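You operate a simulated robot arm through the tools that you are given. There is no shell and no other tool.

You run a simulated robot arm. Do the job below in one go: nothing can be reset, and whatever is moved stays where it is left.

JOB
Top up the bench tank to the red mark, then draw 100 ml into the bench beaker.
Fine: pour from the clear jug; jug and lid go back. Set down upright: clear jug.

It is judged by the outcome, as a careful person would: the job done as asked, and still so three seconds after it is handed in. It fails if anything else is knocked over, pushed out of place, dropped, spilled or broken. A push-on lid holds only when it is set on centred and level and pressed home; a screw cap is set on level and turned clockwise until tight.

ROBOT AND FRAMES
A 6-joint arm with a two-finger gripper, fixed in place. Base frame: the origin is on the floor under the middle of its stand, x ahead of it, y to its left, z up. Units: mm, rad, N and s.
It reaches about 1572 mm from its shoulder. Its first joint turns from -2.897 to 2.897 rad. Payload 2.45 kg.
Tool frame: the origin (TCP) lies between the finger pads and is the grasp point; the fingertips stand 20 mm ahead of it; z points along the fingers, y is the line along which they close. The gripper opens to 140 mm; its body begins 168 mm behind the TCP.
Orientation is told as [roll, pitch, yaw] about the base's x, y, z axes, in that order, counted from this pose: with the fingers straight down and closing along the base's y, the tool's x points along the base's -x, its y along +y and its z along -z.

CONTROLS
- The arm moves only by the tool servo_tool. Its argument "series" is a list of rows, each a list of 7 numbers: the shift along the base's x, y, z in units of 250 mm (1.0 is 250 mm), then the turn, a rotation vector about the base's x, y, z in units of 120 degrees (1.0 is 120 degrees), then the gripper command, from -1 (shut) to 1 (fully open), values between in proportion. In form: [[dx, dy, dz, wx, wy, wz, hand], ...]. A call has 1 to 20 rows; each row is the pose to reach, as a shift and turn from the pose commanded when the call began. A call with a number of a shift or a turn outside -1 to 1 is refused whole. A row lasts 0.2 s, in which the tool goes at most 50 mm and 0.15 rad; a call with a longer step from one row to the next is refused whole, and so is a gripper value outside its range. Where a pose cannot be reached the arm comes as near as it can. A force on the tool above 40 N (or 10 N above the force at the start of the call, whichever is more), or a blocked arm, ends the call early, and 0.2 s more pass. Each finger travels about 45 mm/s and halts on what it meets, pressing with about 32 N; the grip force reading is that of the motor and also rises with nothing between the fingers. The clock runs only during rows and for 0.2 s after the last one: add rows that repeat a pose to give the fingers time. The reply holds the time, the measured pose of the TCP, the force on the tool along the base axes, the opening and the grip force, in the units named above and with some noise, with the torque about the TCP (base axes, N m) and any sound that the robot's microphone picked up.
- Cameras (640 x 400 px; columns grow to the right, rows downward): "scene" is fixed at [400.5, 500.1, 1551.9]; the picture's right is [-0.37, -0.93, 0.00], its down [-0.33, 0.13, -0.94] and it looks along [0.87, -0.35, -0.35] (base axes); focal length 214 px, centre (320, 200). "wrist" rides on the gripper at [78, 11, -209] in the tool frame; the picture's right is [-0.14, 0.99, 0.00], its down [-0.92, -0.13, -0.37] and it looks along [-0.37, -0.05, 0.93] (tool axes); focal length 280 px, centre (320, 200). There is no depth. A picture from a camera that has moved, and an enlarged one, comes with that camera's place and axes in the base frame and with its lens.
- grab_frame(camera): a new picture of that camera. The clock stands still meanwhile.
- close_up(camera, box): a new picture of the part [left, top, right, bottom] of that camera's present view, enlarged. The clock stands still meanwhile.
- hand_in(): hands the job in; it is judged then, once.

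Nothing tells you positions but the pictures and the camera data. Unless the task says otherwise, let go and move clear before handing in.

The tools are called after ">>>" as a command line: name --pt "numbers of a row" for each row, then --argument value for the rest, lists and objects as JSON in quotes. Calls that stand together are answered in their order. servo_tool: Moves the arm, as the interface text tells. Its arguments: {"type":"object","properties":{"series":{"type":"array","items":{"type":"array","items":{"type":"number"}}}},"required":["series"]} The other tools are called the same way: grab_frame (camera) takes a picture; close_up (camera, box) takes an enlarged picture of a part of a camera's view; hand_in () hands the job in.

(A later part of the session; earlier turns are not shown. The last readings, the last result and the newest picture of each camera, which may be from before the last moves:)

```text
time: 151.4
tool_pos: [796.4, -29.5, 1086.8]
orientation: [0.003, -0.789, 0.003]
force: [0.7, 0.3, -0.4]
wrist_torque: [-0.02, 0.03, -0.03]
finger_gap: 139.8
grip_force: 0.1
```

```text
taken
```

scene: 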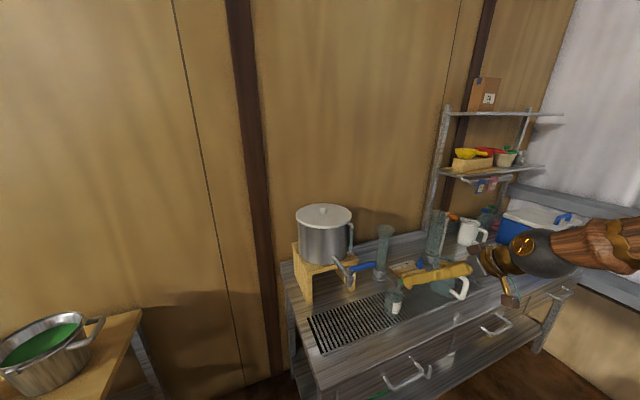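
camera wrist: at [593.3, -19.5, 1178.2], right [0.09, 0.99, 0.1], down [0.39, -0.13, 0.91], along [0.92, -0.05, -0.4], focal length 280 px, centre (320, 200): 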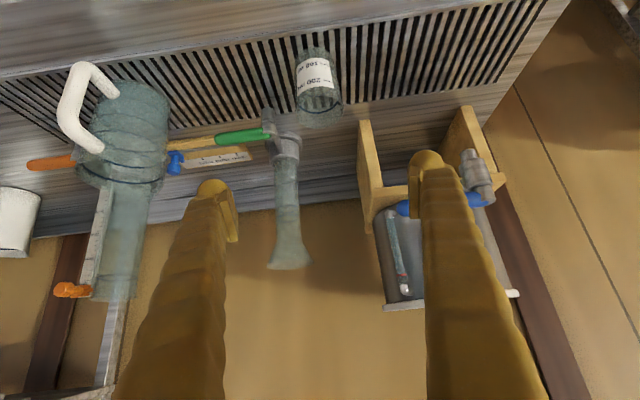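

I see the beaker between the fingers, with its 100/200 ml label facing me. Zooming in on it and the blue tap nozzle.

>>> close_up --camera "wrist" --box '[270, 35, 370, 135]'

>>> close_up --camera "wrist" --box '[400, 110, 520, 230]'

>>> close_up --camera "scene" --box '[325, 245, 425, 325]'

```text
4.00 times, centred on (320, 85) of wrist
camera zoom: at [593.3, -19.5, 1178.2], right [0.09, 0.99, 0.1], down [0.39, -0.13, 0.91], along [0.92, -0.05, -0.4], focal length 1122 px, centre (320, 660)
```

zoom: 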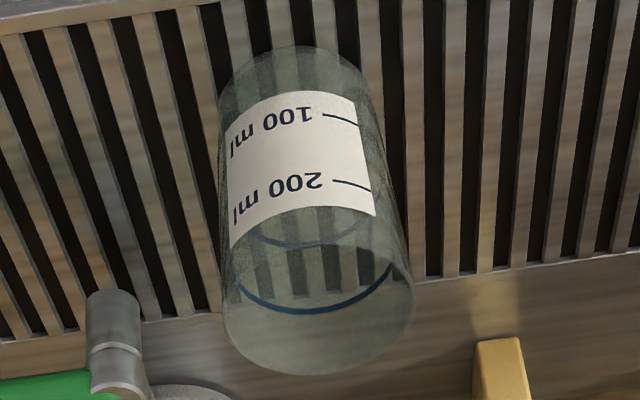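

```text
3.33 times, centred on (460, 170) of wrist
camera zoom: at [593.3, -19.5, 1178.2], right [0.09, 0.99, 0.1], down [0.39, -0.13, 0.91], along [0.92, -0.05, -0.4], focal length 935 px, centre (-147, 300)
```

zoom: 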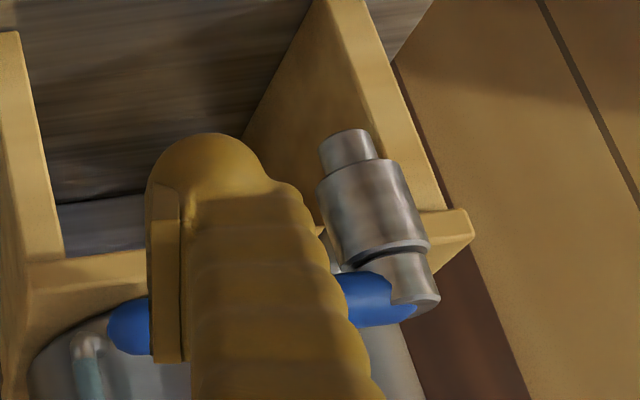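

```text
5.00 times, centred on (375, 285) of scene
camera zoom: at [400.5, 500.1, 1551.9], right [-0.37, -0.93, 0.0], down [-0.33, 0.13, -0.94], along [0.87, -0.35, -0.35], focal length 1072 px, centre (45, -225)
```

zoom: 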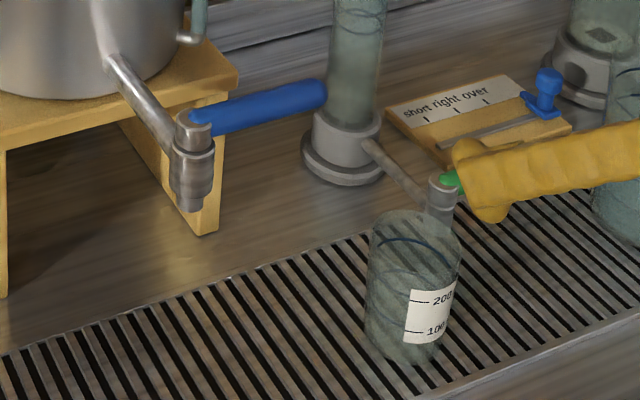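

The beaker is empty, centred at about (911, -25), rim at z≈907, ~70 mm across; the blue nozzle is at about (938, 169, 984). I come down to a standoff in front of the beaker with the fingers partly open.

>>> servo_tool --pt "0.02 0.005 -0.15 0 0 0 0.6" --pt "0.045 0.01 -0.3 0 0 0 0.57" --pt "0.07 0.014 -0.45 0 0 0 0.57" --pt "0.09 0.018 -0.571 0 0 0 0.57" --pt "0.09 0.018 -0.571 0 0 0 0.57"

>>> grab_frame --camera "wrist"

>>> close_up --camera "scene" --box '[345, 235, 465, 325]'

```text
time: 152.6
tool_pos: [816.2, -11.8, 942.1]
orientation: [-0.144, -0.76, 0.294]
force: [0.8, -1.9, 0.8]
wrist_torque: [0.27, 0.18, 0.14]
finger_gap: 110.2
grip_force: 0.1
out of reach, approached as far as the arm can: row 1, 2
```

```text
taken
camera wrist: at [614.8, -30.6, 1036.1], right [-0.09, 1.0, -0.01], down [0.41, 0.05, 0.91], along [0.91, 0.08, -0.41], focal length 280 px, centre (320, 200)
```

wrist: 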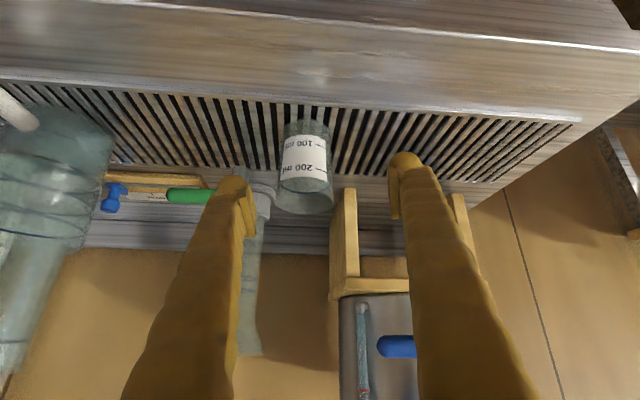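

```text
4.44 times, centred on (405, 280) of scene
camera zoom: at [400.5, 500.1, 1551.9], right [-0.37, -0.93, 0.0], down [-0.33, 0.13, -0.94], along [0.87, -0.35, -0.35], focal length 953 px, centre (-58, -156)
```

zoom: 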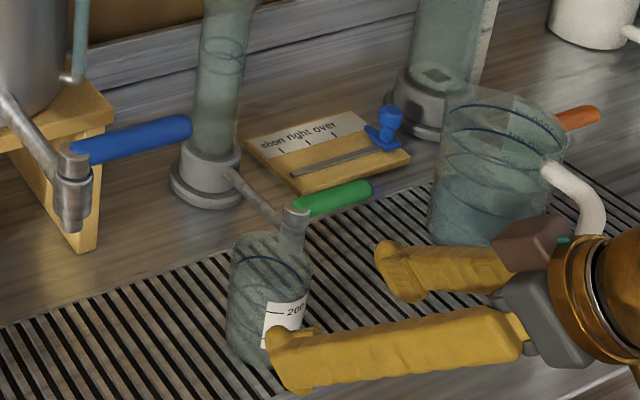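

Another wrist singularity twisted the tool slightly (nothing touched). I'll rise back up and reorient the fingers to point nearly straight down, which avoids it here.

>>> servo_tool --pt "-0.03 0 0.1 0 0 0 0.57" --pt "-0.06 0 0.25 0 0 0 0.57" --pt "-0.06 0 0.42 0.0026 0.0357 -0.0131 0.57" --pt "-0.06 0 0.55 0.0052 0.0714 -0.0262 0.57" --pt "-0.06 0 0.6 0.0078 0.1072 -0.0393 0.57" --pt "-0.06 0 0.6 0.0103 0.1429 -0.0524 0.57" --pt "-0.06 0 0.6 0.0129 0.1786 -0.0654 0.57" --pt "-0.06 0 0.6 0.0155 0.2144 -0.0785 0.57" --pt "-0.06 0 0.6 0.0181 0.2501 -0.0916 0.57" --pt "-0.06 0 0.6 0.0207 0.2858 -0.1047 0.57" --pt "-0.06 0 0.6 0.0207 0.2858 -0.1047 0.57"

>>> grab_frame --camera "wrist"

>>> grab_frame --camera "scene"

```text
time: 155.0
tool_pos: [803.7, -25.2, 1094.2]
orientation: [-0.022, -0.188, -0.213]
force: [1.0, -0.2, -0.6]
wrist_torque: [-0.01, 0.0, 0.03]
finger_gap: 109.7
grip_force: 0.1
out of reach, approached as far as the arm can: row 3, 4
```

```text
taken
camera wrist: at [693.5, 13.9, 1283.9], right [0.35, 0.94, 0.01], down [0.79, -0.29, 0.54], along [0.51, -0.18, -0.84], focal length 280 px, centre (320, 200)
```

wrist: 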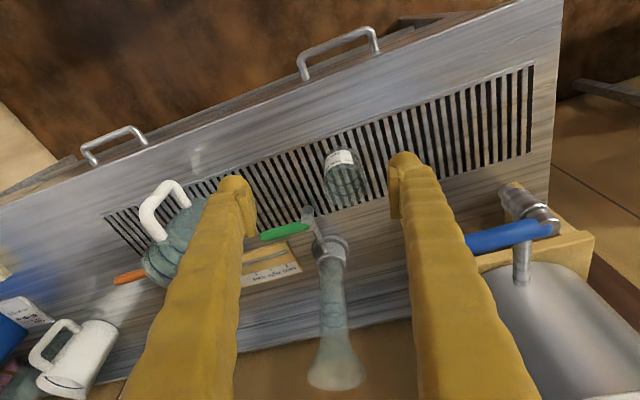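

```text
taken
```

scene: 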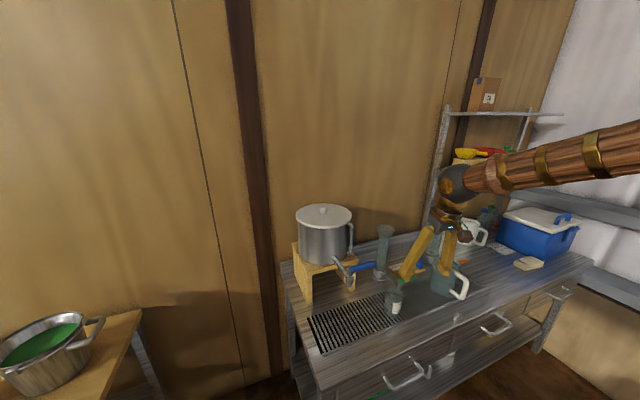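

Now I reorient to a forward-down pose with a -30° yaw, which stays away from the singularity and keeps the fingers clear of the green tap.

>>> servo_tool --pt "0 0.02 0 -0.0116 -0.0332 -0.0198 0.57" --pt "0 0.04 0 -0.0232 -0.0663 -0.0396 0.57" --pt "0 0.06 0 -0.0348 -0.0995 -0.0594 0.57" --pt "0 0.08 0 -0.0464 -0.1326 -0.0791 0.57" --pt "0 0.1 0 -0.058 -0.1658 -0.0989 0.57" --pt "0 0.12 0 -0.0696 -0.1989 -0.1187 0.57" --pt "0 0.14 0 -0.0812 -0.2321 -0.1385 0.57" --pt "0 0.14 0 -0.0812 -0.2321 -0.1385 0.57"

>>> grab_frame --camera "wrist"

```text
time: 156.8
tool_pos: [802.8, 9.6, 1094.6]
orientation: [-0.004, -0.703, -0.515]
force: [0.3, 0.1, 0.0]
wrist_torque: [-0.03, 0.0, 0.01]
finger_gap: 110.0
grip_force: 0.1
```

```text
taken
camera wrist: at [639.8, 116.2, 1202.7], right [0.58, 0.81, 0.09], down [0.34, -0.34, 0.88], along [0.74, -0.48, -0.47], focal length 280 px, centre (320, 200)
```

wrist: 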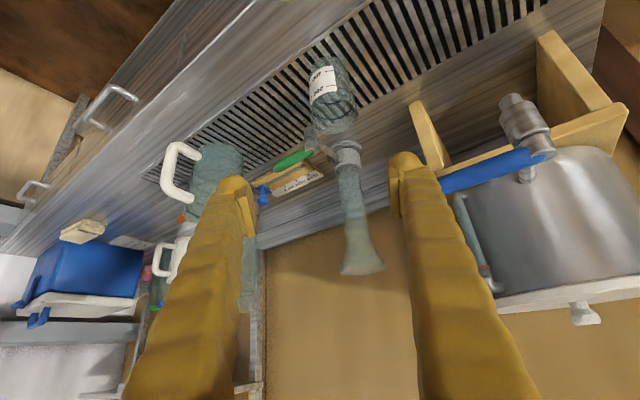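

Orientation is as wanted. I descend to the standoff in front of and above the beaker.

>>> servo_tool --pt "0.03 0 -0.12 0 0 0 0.57" --pt "0.07 0 -0.26 0 0 0 0.57" --pt "0.11 0 -0.4 0 0 0 0.57" --pt "0.15 0 -0.53 0 0 0 0.57" --pt "0.188 0.0016 -0.634 0 0 0 0.57" --pt "0.188 0.0016 -0.634 0 0 0 0.57"

>>> grab_frame --camera "wrist"

>>> close_up --camera "scene" --box '[345, 235, 465, 325]'

```text
time: 158.2
tool_pos: [849.6, 9.0, 934.4]
orientation: [-0.002, -0.701, -0.518]
force: [-0.1, 0.5, 0.1]
wrist_torque: [-0.03, 0.01, 0.03]
finger_gap: 110.1
grip_force: 0.1
```

```text
taken
camera wrist: at [687.2, 115.9, 1044.4], right [0.58, 0.81, 0.09], down [0.34, -0.34, 0.88], along [0.74, -0.48, -0.47], focal length 280 px, centre (320, 200)
```

wrist: 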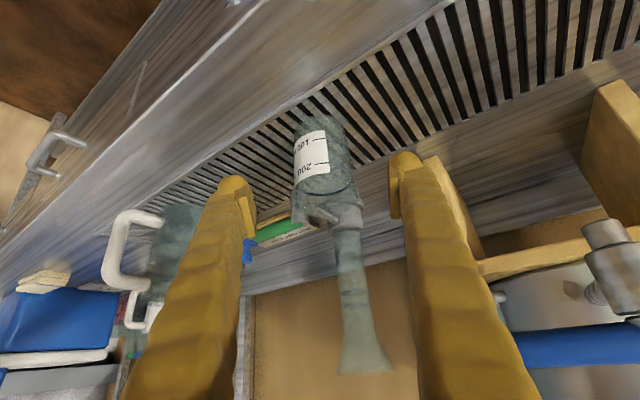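

```text
4.44 times, centred on (405, 280) of scene
camera zoom: at [400.5, 500.1, 1551.9], right [-0.37, -0.93, 0.0], down [-0.33, 0.13, -0.94], along [0.87, -0.35, -0.35], focal length 953 px, centre (-58, -156)
```

zoom: 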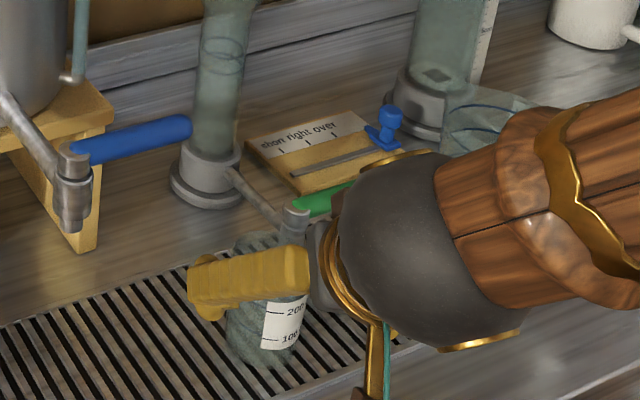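

The beaker is centred between the fingers. I advance along the finger axis around it.

>>> servo_tool --pt "0.05 -0.028 -0.068 0 0 0 0.57" --pt "0.1 -0.056 -0.136 0 0 0 0.57" --pt "0.15 -0.084 -0.204 0 0 0 0.57" --pt "0.195 -0.11 -0.265 0 0 0 0.57" --pt "0.23 -0.13 -0.313 0 0 0 0.57" --pt "0.2468 -0.1394 -0.336 0 0 0 0.57" --pt "0.2468 -0.1394 -0.336 0 0 0 0.57"

>>> grab_frame --camera "wrist"

>>> close_up --camera "scene" --box '[345, 235, 465, 325]'

```text
time: 159.8
tool_pos: [911.4, -25.9, 851.9]
orientation: [-0.004, -0.703, -0.515]
force: [-0.4, -0.1, 0.3]
wrist_torque: [-0.01, 0.01, 0.01]
finger_gap: 110.0
grip_force: 0.0
```

```text
taken
camera wrist: at [748.5, 81.4, 960.7], right [0.58, 0.81, 0.09], down [0.34, -0.34, 0.88], along [0.74, -0.48, -0.47], focal length 280 px, centre (320, 200)
```

wrist: 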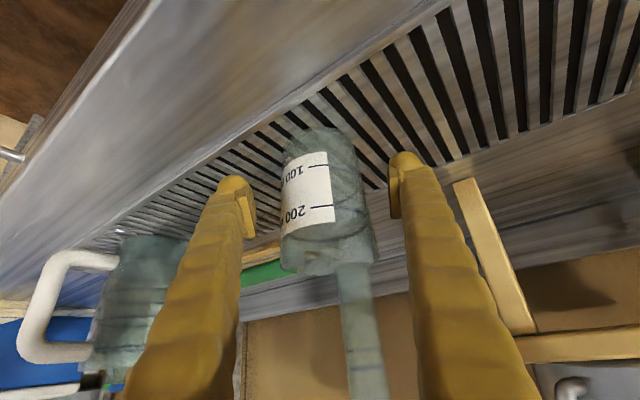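

```text
4.44 times, centred on (405, 280) of scene
camera zoom: at [400.5, 500.1, 1551.9], right [-0.37, -0.93, 0.0], down [-0.33, 0.13, -0.94], along [0.87, -0.35, -0.35], focal length 953 px, centre (-58, -156)
```

zoom: 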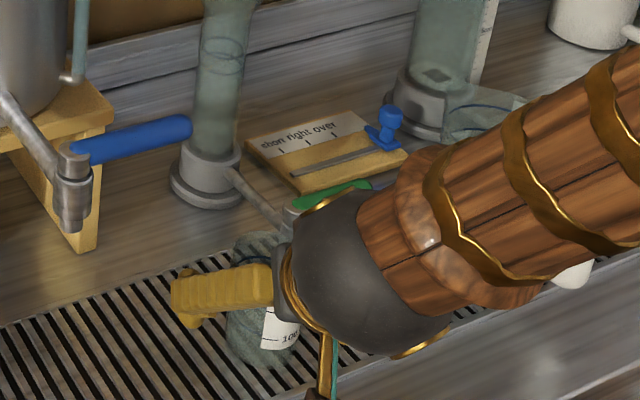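

Beaker slightly off-centre toward the +y side, so I shift 4 mm and then close gently.

>>> servo_tool --pt "0.008 0.014 0 0 0 0 0.57" --pt "0.008 0.014 0 0 0 0 0.4" --pt "0.008 0.014 0 0 0 0 0.25" --pt "0.008 0.014 0 0 0 0 0.1" --pt "0.008 0.014 0 0 0 0 0.0" --pt "0.008 0.014 0 0 0 0 -0.2" --pt "0.008 0.014 0 0 0 0 -0.6" --pt "0.008 0.014 0 0 0 0 -1" --pt "0.008 0.014 0 0 0 0 -1"

>>> grab_frame --camera "wrist"

```text
time: 161.8
tool_pos: [912.6, -20.9, 852.0]
orientation: [-0.003, -0.702, -0.517]
force: [0.4, -0.6, 1.4]
wrist_torque: [0.02, 0.0, -0.02]
finger_gap: 68.7
grip_force: 32.1
```

```text
taken
camera wrist: at [750.6, 85.0, 961.0], right [0.58, 0.81, 0.09], down [0.34, -0.34, 0.88], along [0.74, -0.48, -0.47], focal length 280 px, centre (320, 200)
```

wrist: 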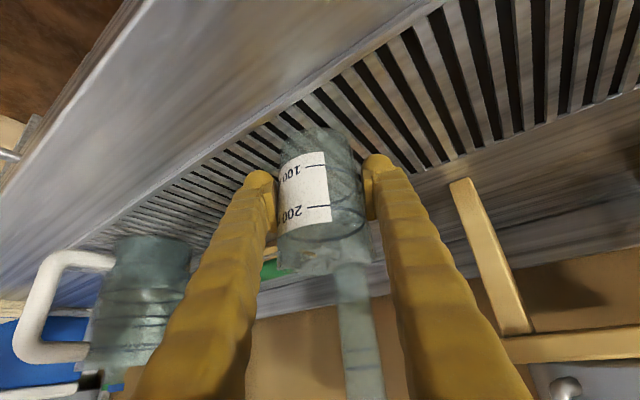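

Gripped at 68.7 mm. I lift it 30 mm and carry it along the tray to under the blue tap's nozzle.

>>> servo_tool --pt "0 0 0.03 0 0 0 -1" --pt "0 0 0.08 0 0 0 -1" --pt "0 0.0 0.12 0 0 0 -1" --pt "0.0 0.08 0.12 0 0 0 -1" --pt "0.0 0.2 0.12 0 0 0 -1" --pt "0.01 0.32 0.12 0 0 0 -1" --pt "0.03 0.44 0.12 0 0 0 -1" --pt "0.06 0.56 0.12 0 0 0 -1" --pt "0.08 0.66 0.12 0 0 0 -1" --pt "0.1 0.74 0.12 0 0 0 -1" --pt "0.102 0.76 0.12 0 0 0 -1" --pt "0.102 0.76 0.12 0 0 0 -1"

>>> grab_frame --camera "wrist"

>>> close_up --camera "scene" --box '[300, 240, 420, 330]'

```text
time: 164.4
tool_pos: [939.6, 168.0, 881.3]
orientation: [-0.004, -0.702, -0.517]
force: [0.3, 0.2, -0.9]
wrist_torque: [0.04, 0.01, -0.02]
finger_gap: 68.4
grip_force: 31.6
```

```text
taken
camera wrist: at [776.9, 275.2, 990.3], right [0.58, 0.81, 0.09], down [0.34, -0.34, 0.88], along [0.74, -0.48, -0.47], focal length 280 px, centre (320, 200)
```

wrist: 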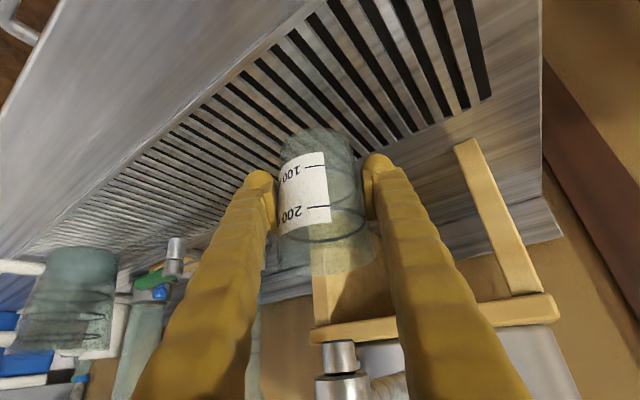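

```text
4.44 times, centred on (360, 285) of scene
camera zoom: at [400.5, 500.1, 1551.9], right [-0.37, -0.93, 0.0], down [-0.33, 0.13, -0.94], along [0.87, -0.35, -0.35], focal length 953 px, centre (142, -178)
```

zoom: 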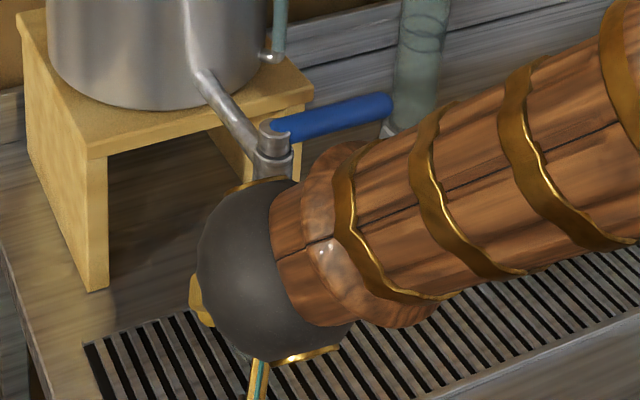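

The nozzle is directly above the beaker axis (within a few mm). I lower the beaker onto the tray and release.

>>> servo_tool --pt "0.002 0.008 -0.03 0 0 0 -1" --pt "0.002 0.008 -0.07 0 0 0 -1" --pt "0.002 0.008 -0.1 0 0 0 -1" --pt "0.002 0.008 -0.112 0 0 0 -1" --pt "0.002 0.008 -0.116 0 0 0 -1" --pt "0.002 0.008 -0.116 0 0 0 -1"

>>> servo_tool --pt "0 0 -0.003 0 0 0 -1" --pt "0 0 -0.006 0 0 0 -1" --pt "0 0 -0.006 0 0 0 -1"

```text
time: 165.8
tool_pos: [939.3, 170.6, 852.6]
orientation: [-0.003, -0.702, -0.517]
force: [0.3, -0.4, -0.3]
wrist_torque: [0.0, 0.03, 0.02]
finger_gap: 68.4
grip_force: 31.9
```

```text
time: 166.6
tool_pos: [939.5, 171.2, 851.9]
orientation: [-0.003, -0.704, -0.517]
force: [-1.4, -0.9, 11.8]
wrist_torque: [-0.06, 0.04, -0.06]
finger_gap: 68.5
grip_force: 32.3
```

Contact with the tray. I relieve the pressure and open the fingers.

>>> servo_tool --pt "0 0 0.004 0 0 0 -1" --pt "0 0 0.004 0 0 0 -0.02" --pt "0 0 0.004 0 0 0 0.1" --pt "0 0 0.004 0 0 0 0.25" --pt "0 0 0.004 0 0 0 0.4" --pt "0 0 0.004 0 0 0 0.57" --pt "0 0 0.004 0 0 0 0.57"

>>> grab_frame --camera "wrist"

```text
time: 168.2
tool_pos: [939.1, 169.3, 852.1]
orientation: [-0.004, -0.703, -0.517]
force: [-0.2, 0.3, 0.3]
wrist_torque: [-0.02, 0.01, 0.02]
finger_gap: 110.0
grip_force: 0.1
```

```text
taken
camera wrist: at [776.8, 277.3, 960.9], right [0.58, 0.81, 0.09], down [0.34, -0.34, 0.88], along [0.74, -0.48, -0.47], focal length 280 px, centre (320, 200)
```

wrist: 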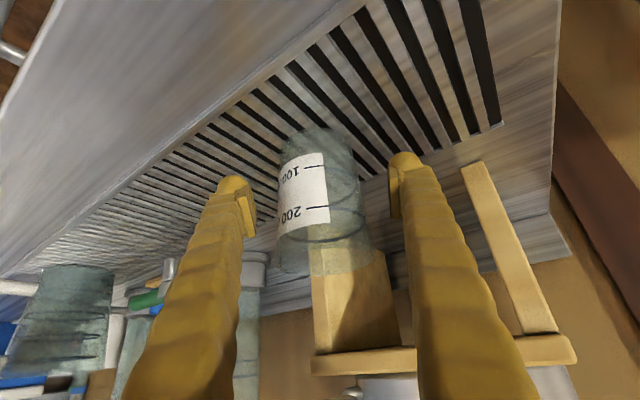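

The beaker stands under the nozzle. I retreat along the finger axis and then further back.

>>> servo_tool --pt "-0.06 0.034 0.082 0 0 0 0.57" --pt "-0.14 0.08 0.19 0 0 0 0.57" --pt "-0.22 0.125 0.3 0 0 0 0.57" --pt "-0.31 0.178 0.428 0 0 0 0.57" --pt "-0.42 0.178 0.52 0 0 0 0.57" --pt "-0.56 0.16 0.62 0 0 0 0.57" --pt "-0.7 0.12 0.74 0 0 0 0.57" --pt "-0.75 0.1 0.9 0 0 0 0.57"

>>> grab_frame --camera "wrist"

>>> close_up --camera "scene" --box '[300, 240, 420, 330]'

```text
time: 170.0
tool_pos: [749.9, 195.3, 1077.6]
orientation: [-0.004, -0.701, -0.518]
force: [0.8, 0.4, 0.1]
wrist_torque: [0.0, 0.0, -0.01]
finger_gap: 109.9
grip_force: 0.1
```

```text
taken
camera wrist: at [588.4, 301.2, 1186.6], right [0.58, 0.81, 0.09], down [0.34, -0.34, 0.88], along [0.74, -0.48, -0.47], focal length 280 px, centre (320, 200)
```

wrist: 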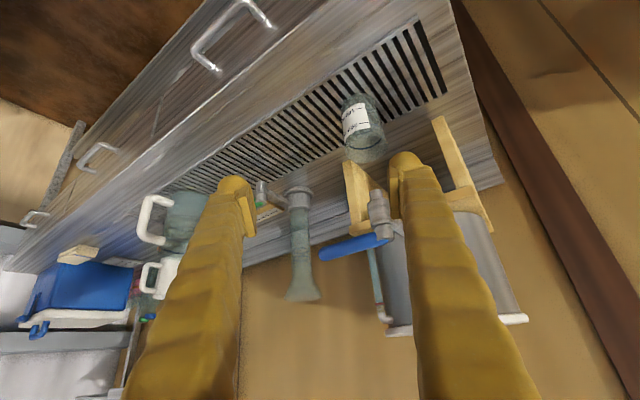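

```text
4.44 times, centred on (360, 285) of scene
camera zoom: at [400.5, 500.1, 1551.9], right [-0.37, -0.93, 0.0], down [-0.33, 0.13, -0.94], along [0.87, -0.35, -0.35], focal length 953 px, centre (142, -178)
```

zoom: 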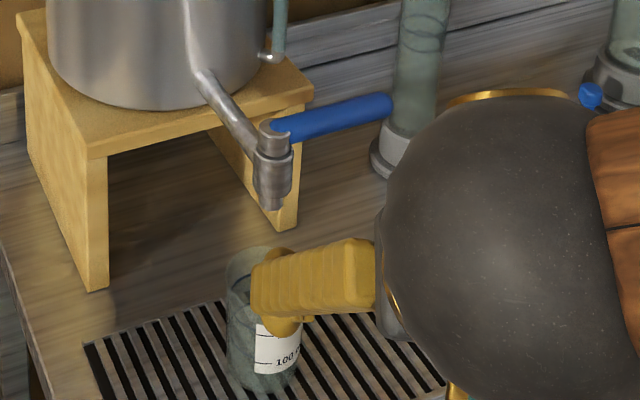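

The beaker sits under the nozzle. Next is the tap lever: a blue rod from the pivot (~(940,173)) to a tip at ~(937,64), z≈1058. I'll bring the fingers straight down with the closing direction along x so they can straddle it.

>>> servo_tool --pt "0.0 -0.02 0.1 0 0 0 0.57" --pt "0.02 -0.06 0.22 0.0276 0.0485 0 0.57" --pt "0.05 -0.11 0.35 0.0552 0.0969 0 0.57" --pt "0.08 -0.17 0.48 0.0829 0.1454 0 0.57" --pt "0.11 -0.23 0.56 0.1105 0.1939 0 0.57" --pt "0.14 -0.29 0.58 0.1381 0.2423 0 0.57" --pt "0.17 -0.34 0.58 0.1657 0.2908 0 0.57" --pt "0.2 -0.38 0.58 0.1657 0.2908 0 0.57"

>>> servo_tool --pt "0.05 0 0 0 0 -0.06 0.2" --pt "0.12 0 0 0 0 -0.12 0.0" --pt "0.2 0 0 0 0 -0.18 -0.2" --pt "0.28 0 0 0 0 -0.24 -0.2" --pt "0.36 0 0 0 0 -0.31 -0.2" --pt "0.44 0 0 0 0 -0.37 -0.2" --pt "0.5 0 0 0 0 -0.43 -0.2" --pt "0.54 0 0 0 0 -0.49 -0.2" --pt "0.54 0 0 0 0 -0.5027 -0.2"

>>> grab_frame --camera "wrist"

>>> grab_frame --camera "scene"

```text
time: 171.8
tool_pos: [802.6, 100.0, 1221.9]
orientation: [-0.003, 0.0, -0.516]
force: [-0.5, 0.4, 1.2]
wrist_torque: [-0.02, 0.02, 0.03]
finger_gap: 109.9
grip_force: 0.1
```

```text
time: 173.8
tool_pos: [937.1, 100.4, 1222.4]
orientation: [-0.004, -0.003, -1.571]
force: [0.7, 0.4, 0.3]
wrist_torque: [0.0, -0.02, 0.0]
finger_gap: 55.8
grip_force: 0.0
```

```text
taken
camera wrist: at [949.9, 179.4, 1430.7], right [0.99, -0.14, 0.0], down [-0.13, -0.92, 0.37], along [-0.05, -0.37, -0.93], focal length 280 px, centre (320, 200)
```

wrist: 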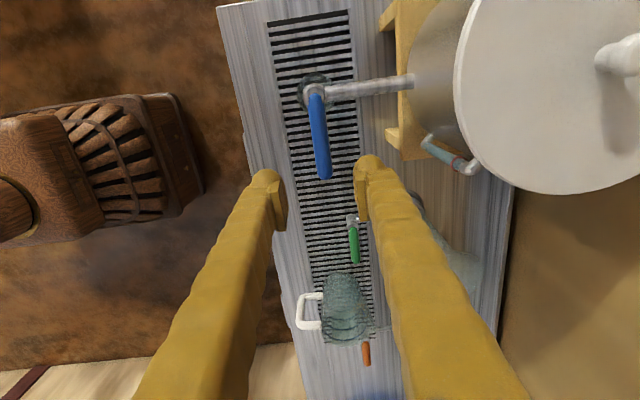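

```text
taken
```

scene: 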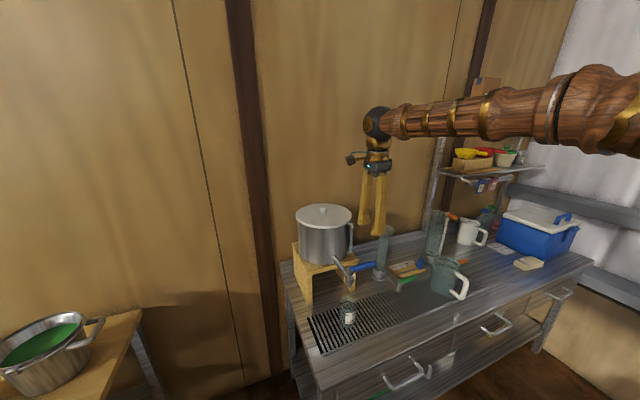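

From above I see the lever clearly: pivot at about (941, 177) and tip at about (940, 62), with the beaker right under the nozzle. A closer look before engaging it.

>>> close_up --camera "wrist" --box '[260, 60, 400, 200]'

>>> close_up --camera "scene" --box '[320, 240, 400, 340]'

```text
2.86 times, centred on (330, 130) of wrist
camera zoom: at [949.9, 179.4, 1430.7], right [0.99, -0.14, 0.0], down [-0.13, -0.92, 0.37], along [-0.05, -0.37, -0.93], focal length 801 px, centre (291, 400)
```

zoom: 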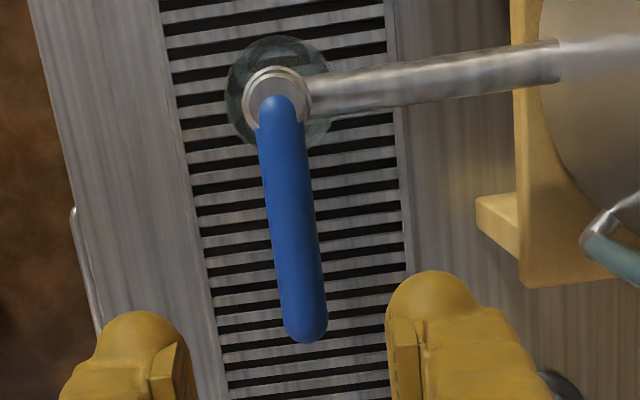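

```text
4.00 times, centred on (360, 290) of scene
camera zoom: at [400.5, 500.1, 1551.9], right [-0.37, -0.93, 0.0], down [-0.33, 0.13, -0.94], along [0.87, -0.35, -0.35], focal length 858 px, centre (160, -160)
```

zoom: 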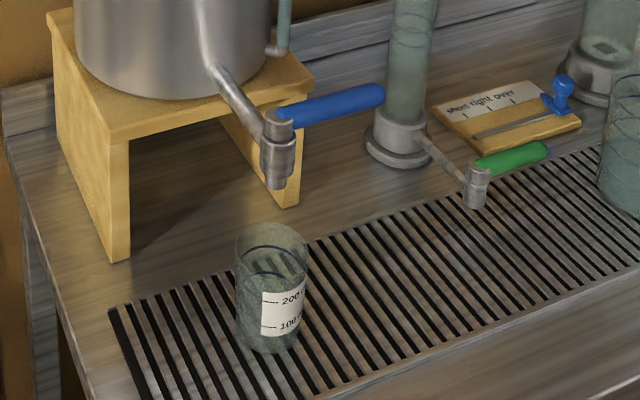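

Beaker and nozzle are concentric. I descend with the fingers straddling the lever near its outer end.

>>> servo_tool --pt "0.018 -0.042 -0.1 0 0 0 -0.2" --pt "0.018 -0.042 -0.24 0 0 0 -0.2" --pt "0.018 -0.042 -0.38 0 0 0 -0.2" --pt "0.018 -0.042 -0.5 0 0 0 -0.2" --pt "0.018 -0.042 -0.59 0 0 0 -0.2" --pt "0.018 -0.042 -0.64 0 0 0 -0.2" --pt "0.018 -0.042 -0.662 0 0 0 -0.2" --pt "0.018 -0.042 -0.662 0 0 0 -0.2"

>>> grab_frame --camera "wrist"

>>> close_up --camera "scene" --box '[320, 220, 420, 340]'

```text
time: 175.6
tool_pos: [941.7, 88.6, 1056.8]
orientation: [-0.002, 0.0, -1.569]
force: [-0.2, -0.2, 0.3]
wrist_torque: [-0.02, -0.01, -0.04]
finger_gap: 56.0
grip_force: 0.0
```

```text
taken
camera wrist: at [954.0, 168.0, 1265.1], right [0.99, -0.14, 0.0], down [-0.13, -0.92, 0.37], along [-0.05, -0.37, -0.93], focal length 280 px, centre (320, 200)
```

wrist: 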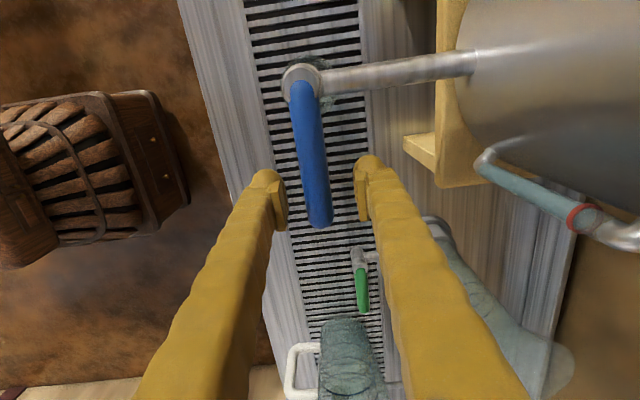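

```text
3.33 times, centred on (370, 280) of scene
camera zoom: at [400.5, 500.1, 1551.9], right [-0.37, -0.93, 0.0], down [-0.33, 0.13, -0.94], along [0.87, -0.35, -0.35], focal length 715 px, centre (153, -67)
```

zoom: 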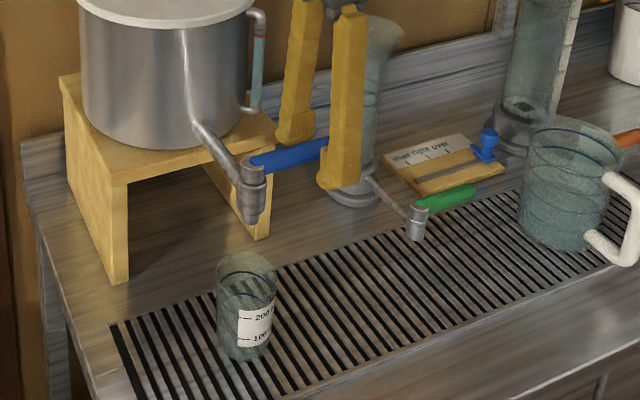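

The lever is between the fingers. I narrow the gap around it and nudge it a few degrees toward me to test the opening direction.

>>> servo_tool --pt "-0.008 0 0 0 0 0 -0.4" --pt "-0.008 0 0 0 0 0 -0.6" --pt "-0.008 0 0 0 0 0 -0.657" --pt "-0.008 0 0 0 0 0 -0.657"

>>> grab_frame --camera "wrist"

```text
time: 176.6
tool_pos: [940.2, 89.7, 1056.6]
orientation: [-0.003, -0.001, -1.568]
force: [0.3, -0.3, 1.0]
wrist_torque: [0.03, -0.01, 0.03]
finger_gap: 23.7
grip_force: 0.1
```

```text
taken
camera wrist: at [952.0, 168.3, 1265.3], right [0.99, -0.14, 0.0], down [-0.13, -0.92, 0.37], along [-0.05, -0.37, -0.93], focal length 280 px, centre (320, 200)
```

wrist: 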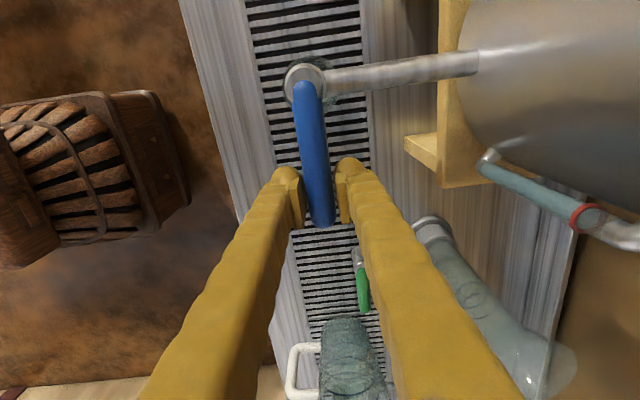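

The lever is snugly between the pads. I test-move it toward -x by about 8°.

>>> servo_tool --pt "-0.015 0.0 0 0 0 -0.02 -0.657" --pt "-0.032 0.002 0 0 0 -0.045 -0.657" --pt "-0.05 0.004 0 0 0 -0.0667 -0.657"

>>> grab_frame --camera "wrist"

>>> close_up --camera "scene" --box '[320, 240, 400, 340]'

```text
time: 177.4
tool_pos: [927.2, 91.1, 1056.5]
orientation: [-0.005, -0.001, -1.711]
force: [-0.6, -1.1, 0.4]
wrist_torque: [0.05, -0.02, -0.02]
finger_gap: 24.1
grip_force: 0.0
```

```text
taken
camera wrist: at [950.3, 167.3, 1264.7], right [0.96, -0.27, 0.0], down [-0.25, -0.89, 0.37], along [-0.1, -0.36, -0.93], focal length 280 px, centre (320, 200)
```

wrist: 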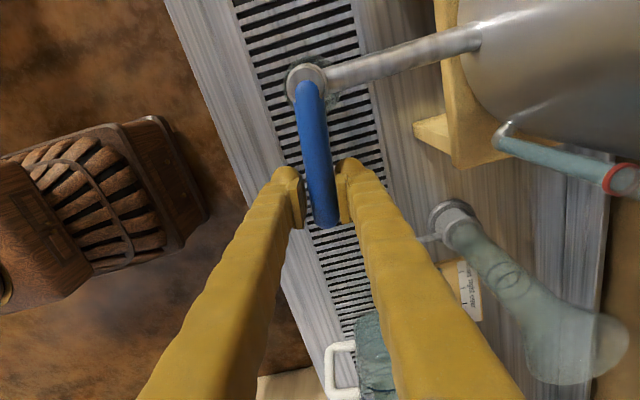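

```text
4.00 times, centred on (360, 290) of scene
camera zoom: at [400.5, 500.1, 1551.9], right [-0.37, -0.93, 0.0], down [-0.33, 0.13, -0.94], along [0.87, -0.35, -0.35], focal length 858 px, centre (160, -160)
```

zoom: 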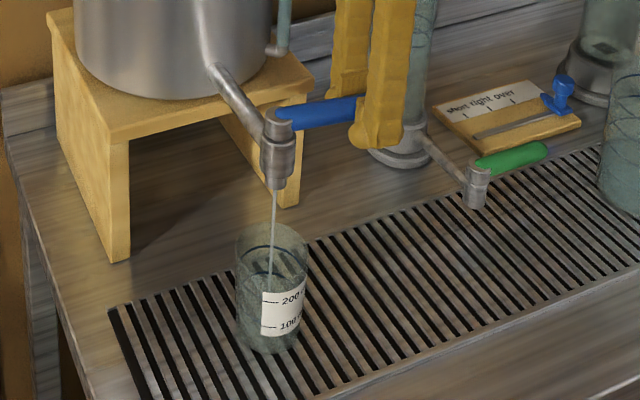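

The lever turns easily toward me and a thin stream now falls into the beaker. I hold briefly and measure how fast it fills.

>>> servo_tool --pt "0 0 0 0 0 0 -0.657" --pt "0 0 0 0 0 0 -0.657" --pt "0 0 0 0 0 0 -0.657" --pt "0 0 0 0 0 0 -0.657"

>>> close_up --camera "scene" --box '[335, 290, 370, 332]'

```text
time: 178.4
tool_pos: [926.4, 89.0, 1056.0]
orientation: [-0.003, -0.002, -1.708]
force: [0.0, -0.2, 0.1]
wrist_torque: [0.01, 0.02, 0.03]
finger_gap: 24.2
grip_force: 0.1
```

```text
9.52 times, centred on (352, 311) of scene
camera zoom: at [400.5, 500.1, 1551.9], right [-0.37, -0.93, 0.0], down [-0.33, 0.13, -0.94], along [0.87, -0.35, -0.35], focal length 2043 px, centre (10, -857)
```

zoom: 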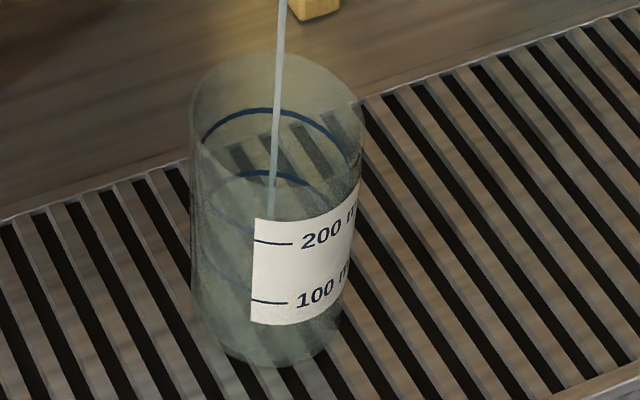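

The level is still low. I keep the same small opening and check again after another second.

>>> servo_tool --pt "0 0 0 0 0 0 -0.657" --pt "0 0 0 0 0 0 -0.657" --pt "0 0 0 0 0 0 -0.657" --pt "0 0 0 0 0 0 -0.657"

>>> close_up --camera "scene" --box '[335, 290, 370, 332]'

>>> grab_frame --camera "wrist"

```text
time: 179.4
tool_pos: [926.9, 90.8, 1056.3]
orientation: [-0.003, -0.001, -1.709]
force: [-0.6, -0.2, 0.6]
wrist_torque: [-0.02, 0.02, 0.0]
finger_gap: 23.7
grip_force: 0.0
```

```text
9.52 times, centred on (352, 311) of scene
camera zoom: at [400.5, 500.1, 1551.9], right [-0.37, -0.93, 0.0], down [-0.33, 0.13, -0.94], along [0.87, -0.35, -0.35], focal length 2043 px, centre (10, -857)
```

zoom: 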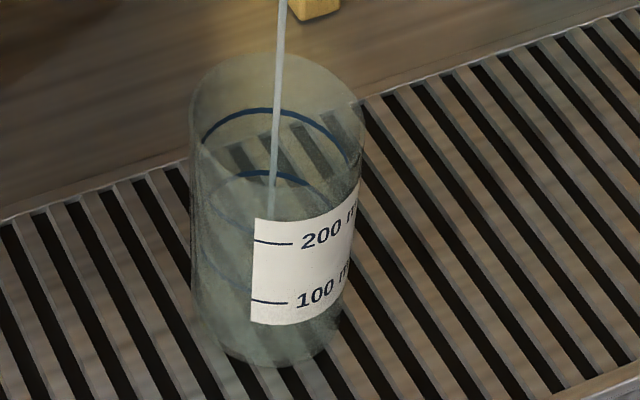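

```text
taken
camera wrist: at [950.2, 167.2, 1265.0], right [0.96, -0.27, 0.0], down [-0.25, -0.89, 0.37], along [-0.1, -0.36, -0.93], focal length 280 px, centre (320, 200)
```

wrist: 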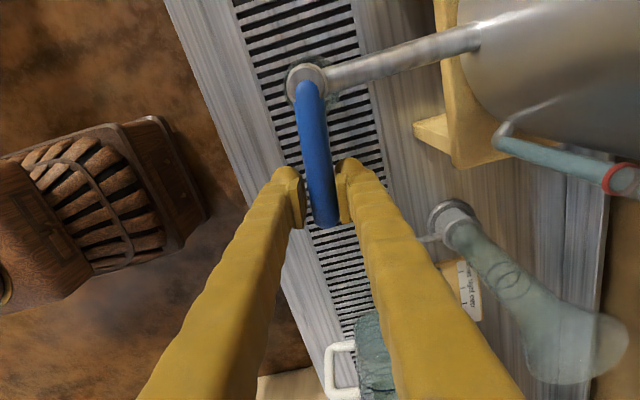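

Flow is gentle. I'll zoom on the bottom of the beaker to find the current water level.

>>> close_up --camera "scene" --box '[338, 306, 370, 328]'

>>> servo_tool --pt "0 0 0 0 0 0 -0.657" --pt "0 0 0 0 0 0 -0.657" --pt "0 0 0 0 0 0 -0.657" --pt "0 0 0 0 0 0 -0.657" --pt "0 0 0 0 0 0 -0.657" --pt "0 0 0 0 0 0 -0.657" --pt "0 0 0 0 0 0 -0.657" --pt "0 0 0 0 0 0 -0.657" --pt "0 0 0 0 0 0 -0.657"

>>> close_up --camera "scene" --box '[338, 306, 370, 328]'

```text
16.00 times, centred on (354, 317) of scene
camera zoom: at [400.5, 500.1, 1551.9], right [-0.37, -0.93, 0.0], down [-0.33, 0.13, -0.94], along [0.87, -0.35, -0.35], focal length 3432 px, centre (-224, -1672)
```

zoom: 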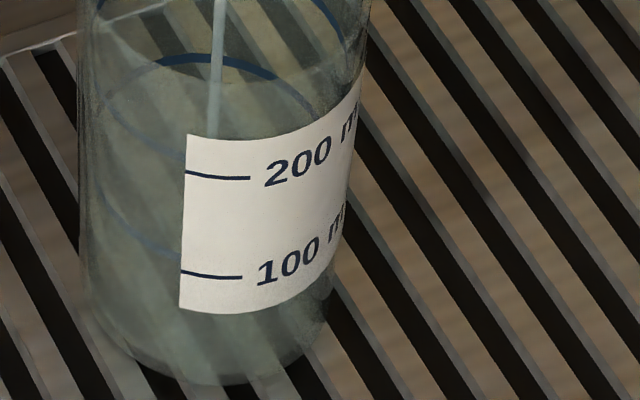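

```text
time: 181.4
tool_pos: [926.6, 90.9, 1056.8]
orientation: [-0.003, -0.001, -1.71]
force: [-0.4, -0.5, 0.3]
wrist_torque: [0.01, -0.02, 0.0]
finger_gap: 23.7
grip_force: 0.2
```

```text
16.00 times, centred on (354, 317) of scene
camera zoom: at [400.5, 500.1, 1551.9], right [-0.37, -0.93, 0.0], down [-0.33, 0.13, -0.94], along [0.87, -0.35, -0.35], focal length 3432 px, centre (-224, -1672)
```

zoom: 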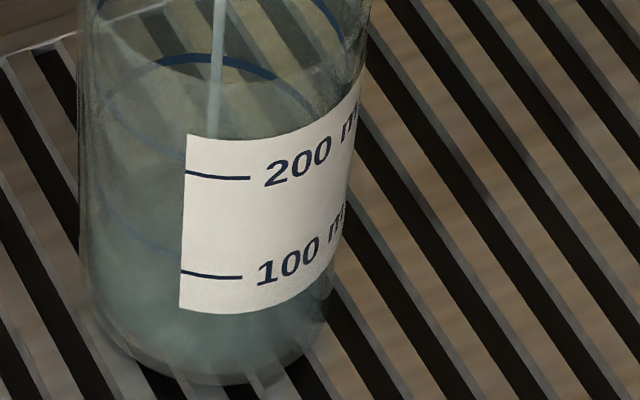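

Water is collecting at the bottom. I continue for two more seconds and compare.

>>> servo_tool --pt "0 0 0 0 0 0 -0.657" --pt "0 0 0 0 0 0 -0.657" --pt "0 0 0 0 0 0 -0.657" --pt "0 0 0 0 0 0 -0.657" --pt "0 0 0 0 0 0 -0.657" --pt "0 0 0 0 0 0 -0.657" --pt "0 0 0 0 0 0 -0.657" --pt "0 0 0 0 0 0 -0.657" --pt "0 0 0 0 0 0 -0.657"

>>> close_up --camera "scene" --box '[338, 306, 370, 328]'

>>> close_up --camera "scene" --box '[335, 290, 370, 332]'

```text
time: 183.4
tool_pos: [926.4, 90.7, 1056.5]
orientation: [-0.005, -0.001, -1.709]
force: [0.1, -0.9, 0.5]
wrist_torque: [0.0, 0.01, 0.01]
finger_gap: 24.0
grip_force: 0.0
```

```text
16.00 times, centred on (354, 317) of scene
camera zoom: at [400.5, 500.1, 1551.9], right [-0.37, -0.93, 0.0], down [-0.33, 0.13, -0.94], along [0.87, -0.35, -0.35], focal length 3432 px, centre (-224, -1672)
```

zoom: 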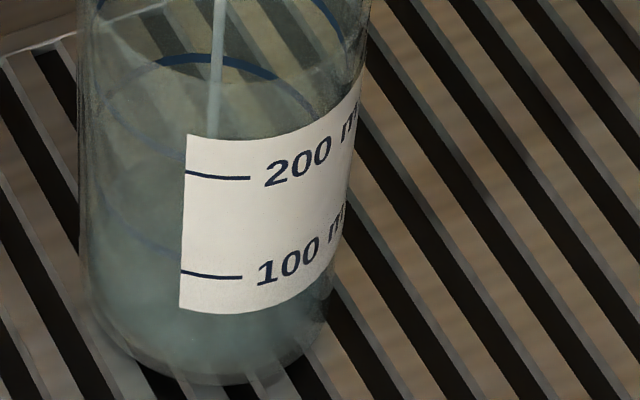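

```text
9.52 times, centred on (352, 311) of scene
camera zoom: at [400.5, 500.1, 1551.9], right [-0.37, -0.93, 0.0], down [-0.33, 0.13, -0.94], along [0.87, -0.35, -0.35], focal length 2043 px, centre (10, -857)
```

zoom: 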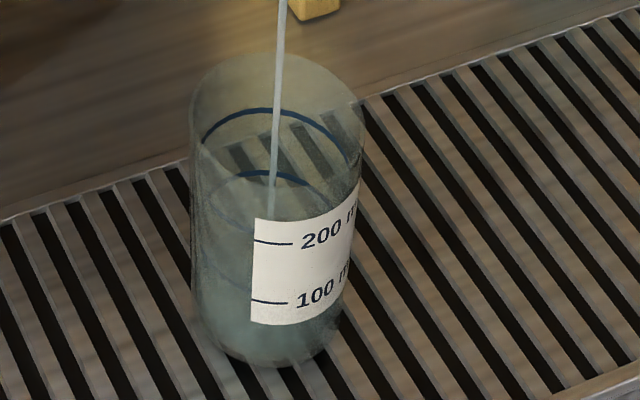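

It's filling slowly (maybe 5 ml/s), but the level is hard to read from here. I close the tap now, so I can measure the level with the wrist camera up close and work out the flow rate.

>>> servo_tool --pt "0.035 -0.002 0 0 0 0.034 -0.657" --pt "0.069 -0.004 0 0 0 0.0667 -0.657" --pt "0.069 -0.004 0 0 0 0.0667 -0.657"

>>> close_up --camera "scene" --box '[320, 240, 400, 340]'

>>> grab_frame --camera "wrist"

```text
time: 184.2
tool_pos: [944.8, 88.5, 1057.3]
orientation: [-0.004, -0.002, -1.568]
force: [-5.5, 0.9, -0.9]
wrist_torque: [0.01, -0.03, -0.04]
finger_gap: 27.5
grip_force: 3.0
```

```text
4.00 times, centred on (360, 290) of scene
camera zoom: at [400.5, 500.1, 1551.9], right [-0.37, -0.93, 0.0], down [-0.33, 0.13, -0.94], along [0.87, -0.35, -0.35], focal length 858 px, centre (160, -160)
```

zoom: 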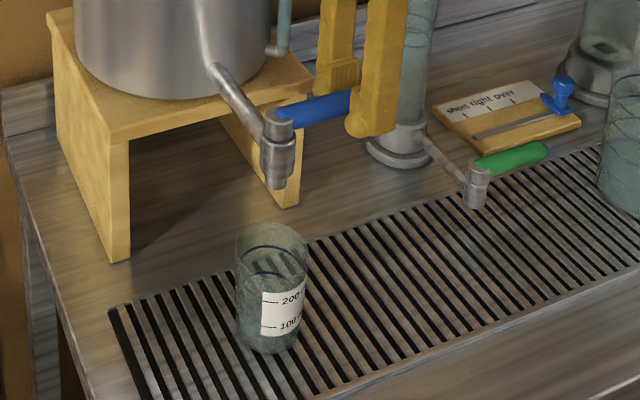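

```text
taken
camera wrist: at [956.7, 168.4, 1264.7], right [0.99, -0.14, 0.0], down [-0.12, -0.92, 0.37], along [-0.05, -0.37, -0.93], focal length 280 px, centre (320, 200)
```

wrist: 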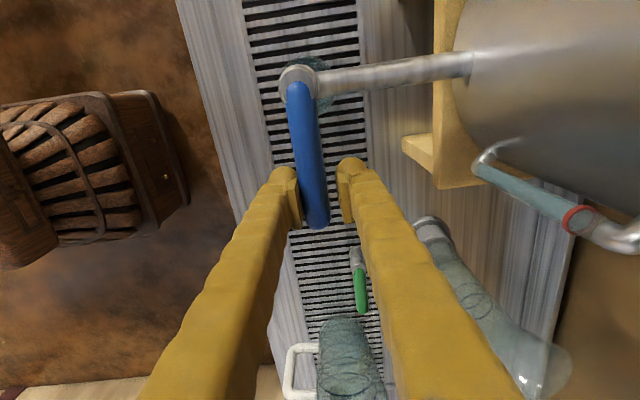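

The tap is closed and the stream stopped (about 7 s of flow). I release the lever without disturbing it, rise, and go to look at the beaker at eye level.

>>> servo_tool --pt "-0.008 0 0 0 0 0 -0.657" --pt "-0.008 0 0 0 0 0 -0.4" --pt "-0.008 0 0 0 0 0 -0.2" --pt "-0.008 0 0.0 0 0 0 -0.2" --pt "-0.008 0 0.1 0 0 0 -0.2" --pt "-0.008 0 0.26 0 0 0 0" --pt "-0.03 0.02 0.42 0 0 0.03 0.2" --pt "-0.1 0.06 0.56 0 0 0.09 0.4" --pt "-0.18 0.1 0.62 0 0 0.15 0.57" --pt "-0.28 0.15 0.62 0 0 0.21 0.8" --pt "-0.38 0.2 0.62 0 0 0.27 1" --pt "-0.48 0.25 0.62 0 0 0.33 1" --pt "-0.58 0.3 0.62 0 0 0.4 1" --pt "-0.64 0.35 0.62 0 0 0.46 1" --pt "-0.68 0.4 0.62 0 0 0.5 1"

>>> grab_frame --camera "scene"

```text
time: 187.4
tool_pos: [773.6, 190.9, 1212.0]
orientation: [-0.003, -0.001, -0.523]
force: [-0.2, 0.3, -0.7]
wrist_torque: [0.0, 0.02, 0.0]
finger_gap: 139.9
grip_force: 0.1
```

```text
taken
```

scene: 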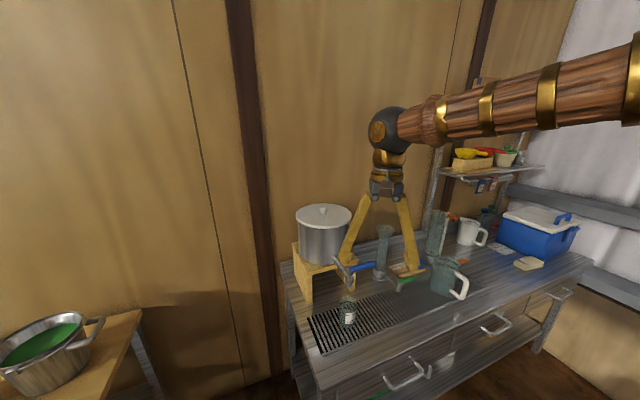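

Tap stays shut with no drip. I tilt the gripper toward horizontal and descend in front of the bench for an eye-level view.

>>> servo_tool --pt "0 0.03 -0.02 -0.0292 -0.0505 0 1" --pt "0 0.06 -0.08 -0.0583 -0.101 0 1" --pt "0 0.1 -0.16 -0.0875 -0.1516 0 1" --pt "0 0.14 -0.26 -0.1167 -0.2021 0 1" --pt "0 0.18 -0.36 -0.1459 -0.2526 0 1" --pt "0 0.22 -0.47 -0.175 -0.3031 0 1" --pt "0.01 0.26 -0.58 -0.2042 -0.3536 0 1" --pt "0.02 0.3 -0.7 -0.2334 -0.4042 0 1" --pt "0.024 0.33 -0.82 -0.2625 -0.4547 0 1" --pt "0.024 0.356 -0.928 -0.2917 -0.5052 0 1" --pt "0.024 0.356 -0.928 -0.2917 -0.5052 0 1"

>>> grab_frame --camera "wrist"

```text
time: 189.8
tool_pos: [781.0, 278.6, 979.0]
orientation: [-0.005, -1.223, -0.521]
force: [0.0, -0.8, 1.2]
wrist_torque: [0.01, -0.03, -0.01]
finger_gap: 140.2
grip_force: 0.0
```

```text
taken
camera wrist: at [593.1, 400.8, 976.6], right [0.54, 0.83, 0.13], down [-0.09, -0.09, 0.99], along [0.84, -0.54, 0.03], focal length 280 px, centre (320, 200)
```

wrist: 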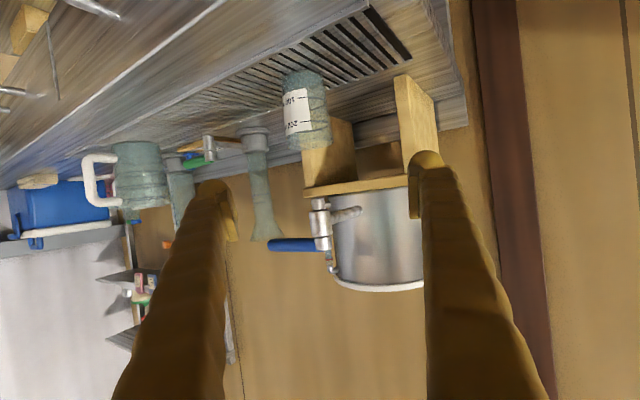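

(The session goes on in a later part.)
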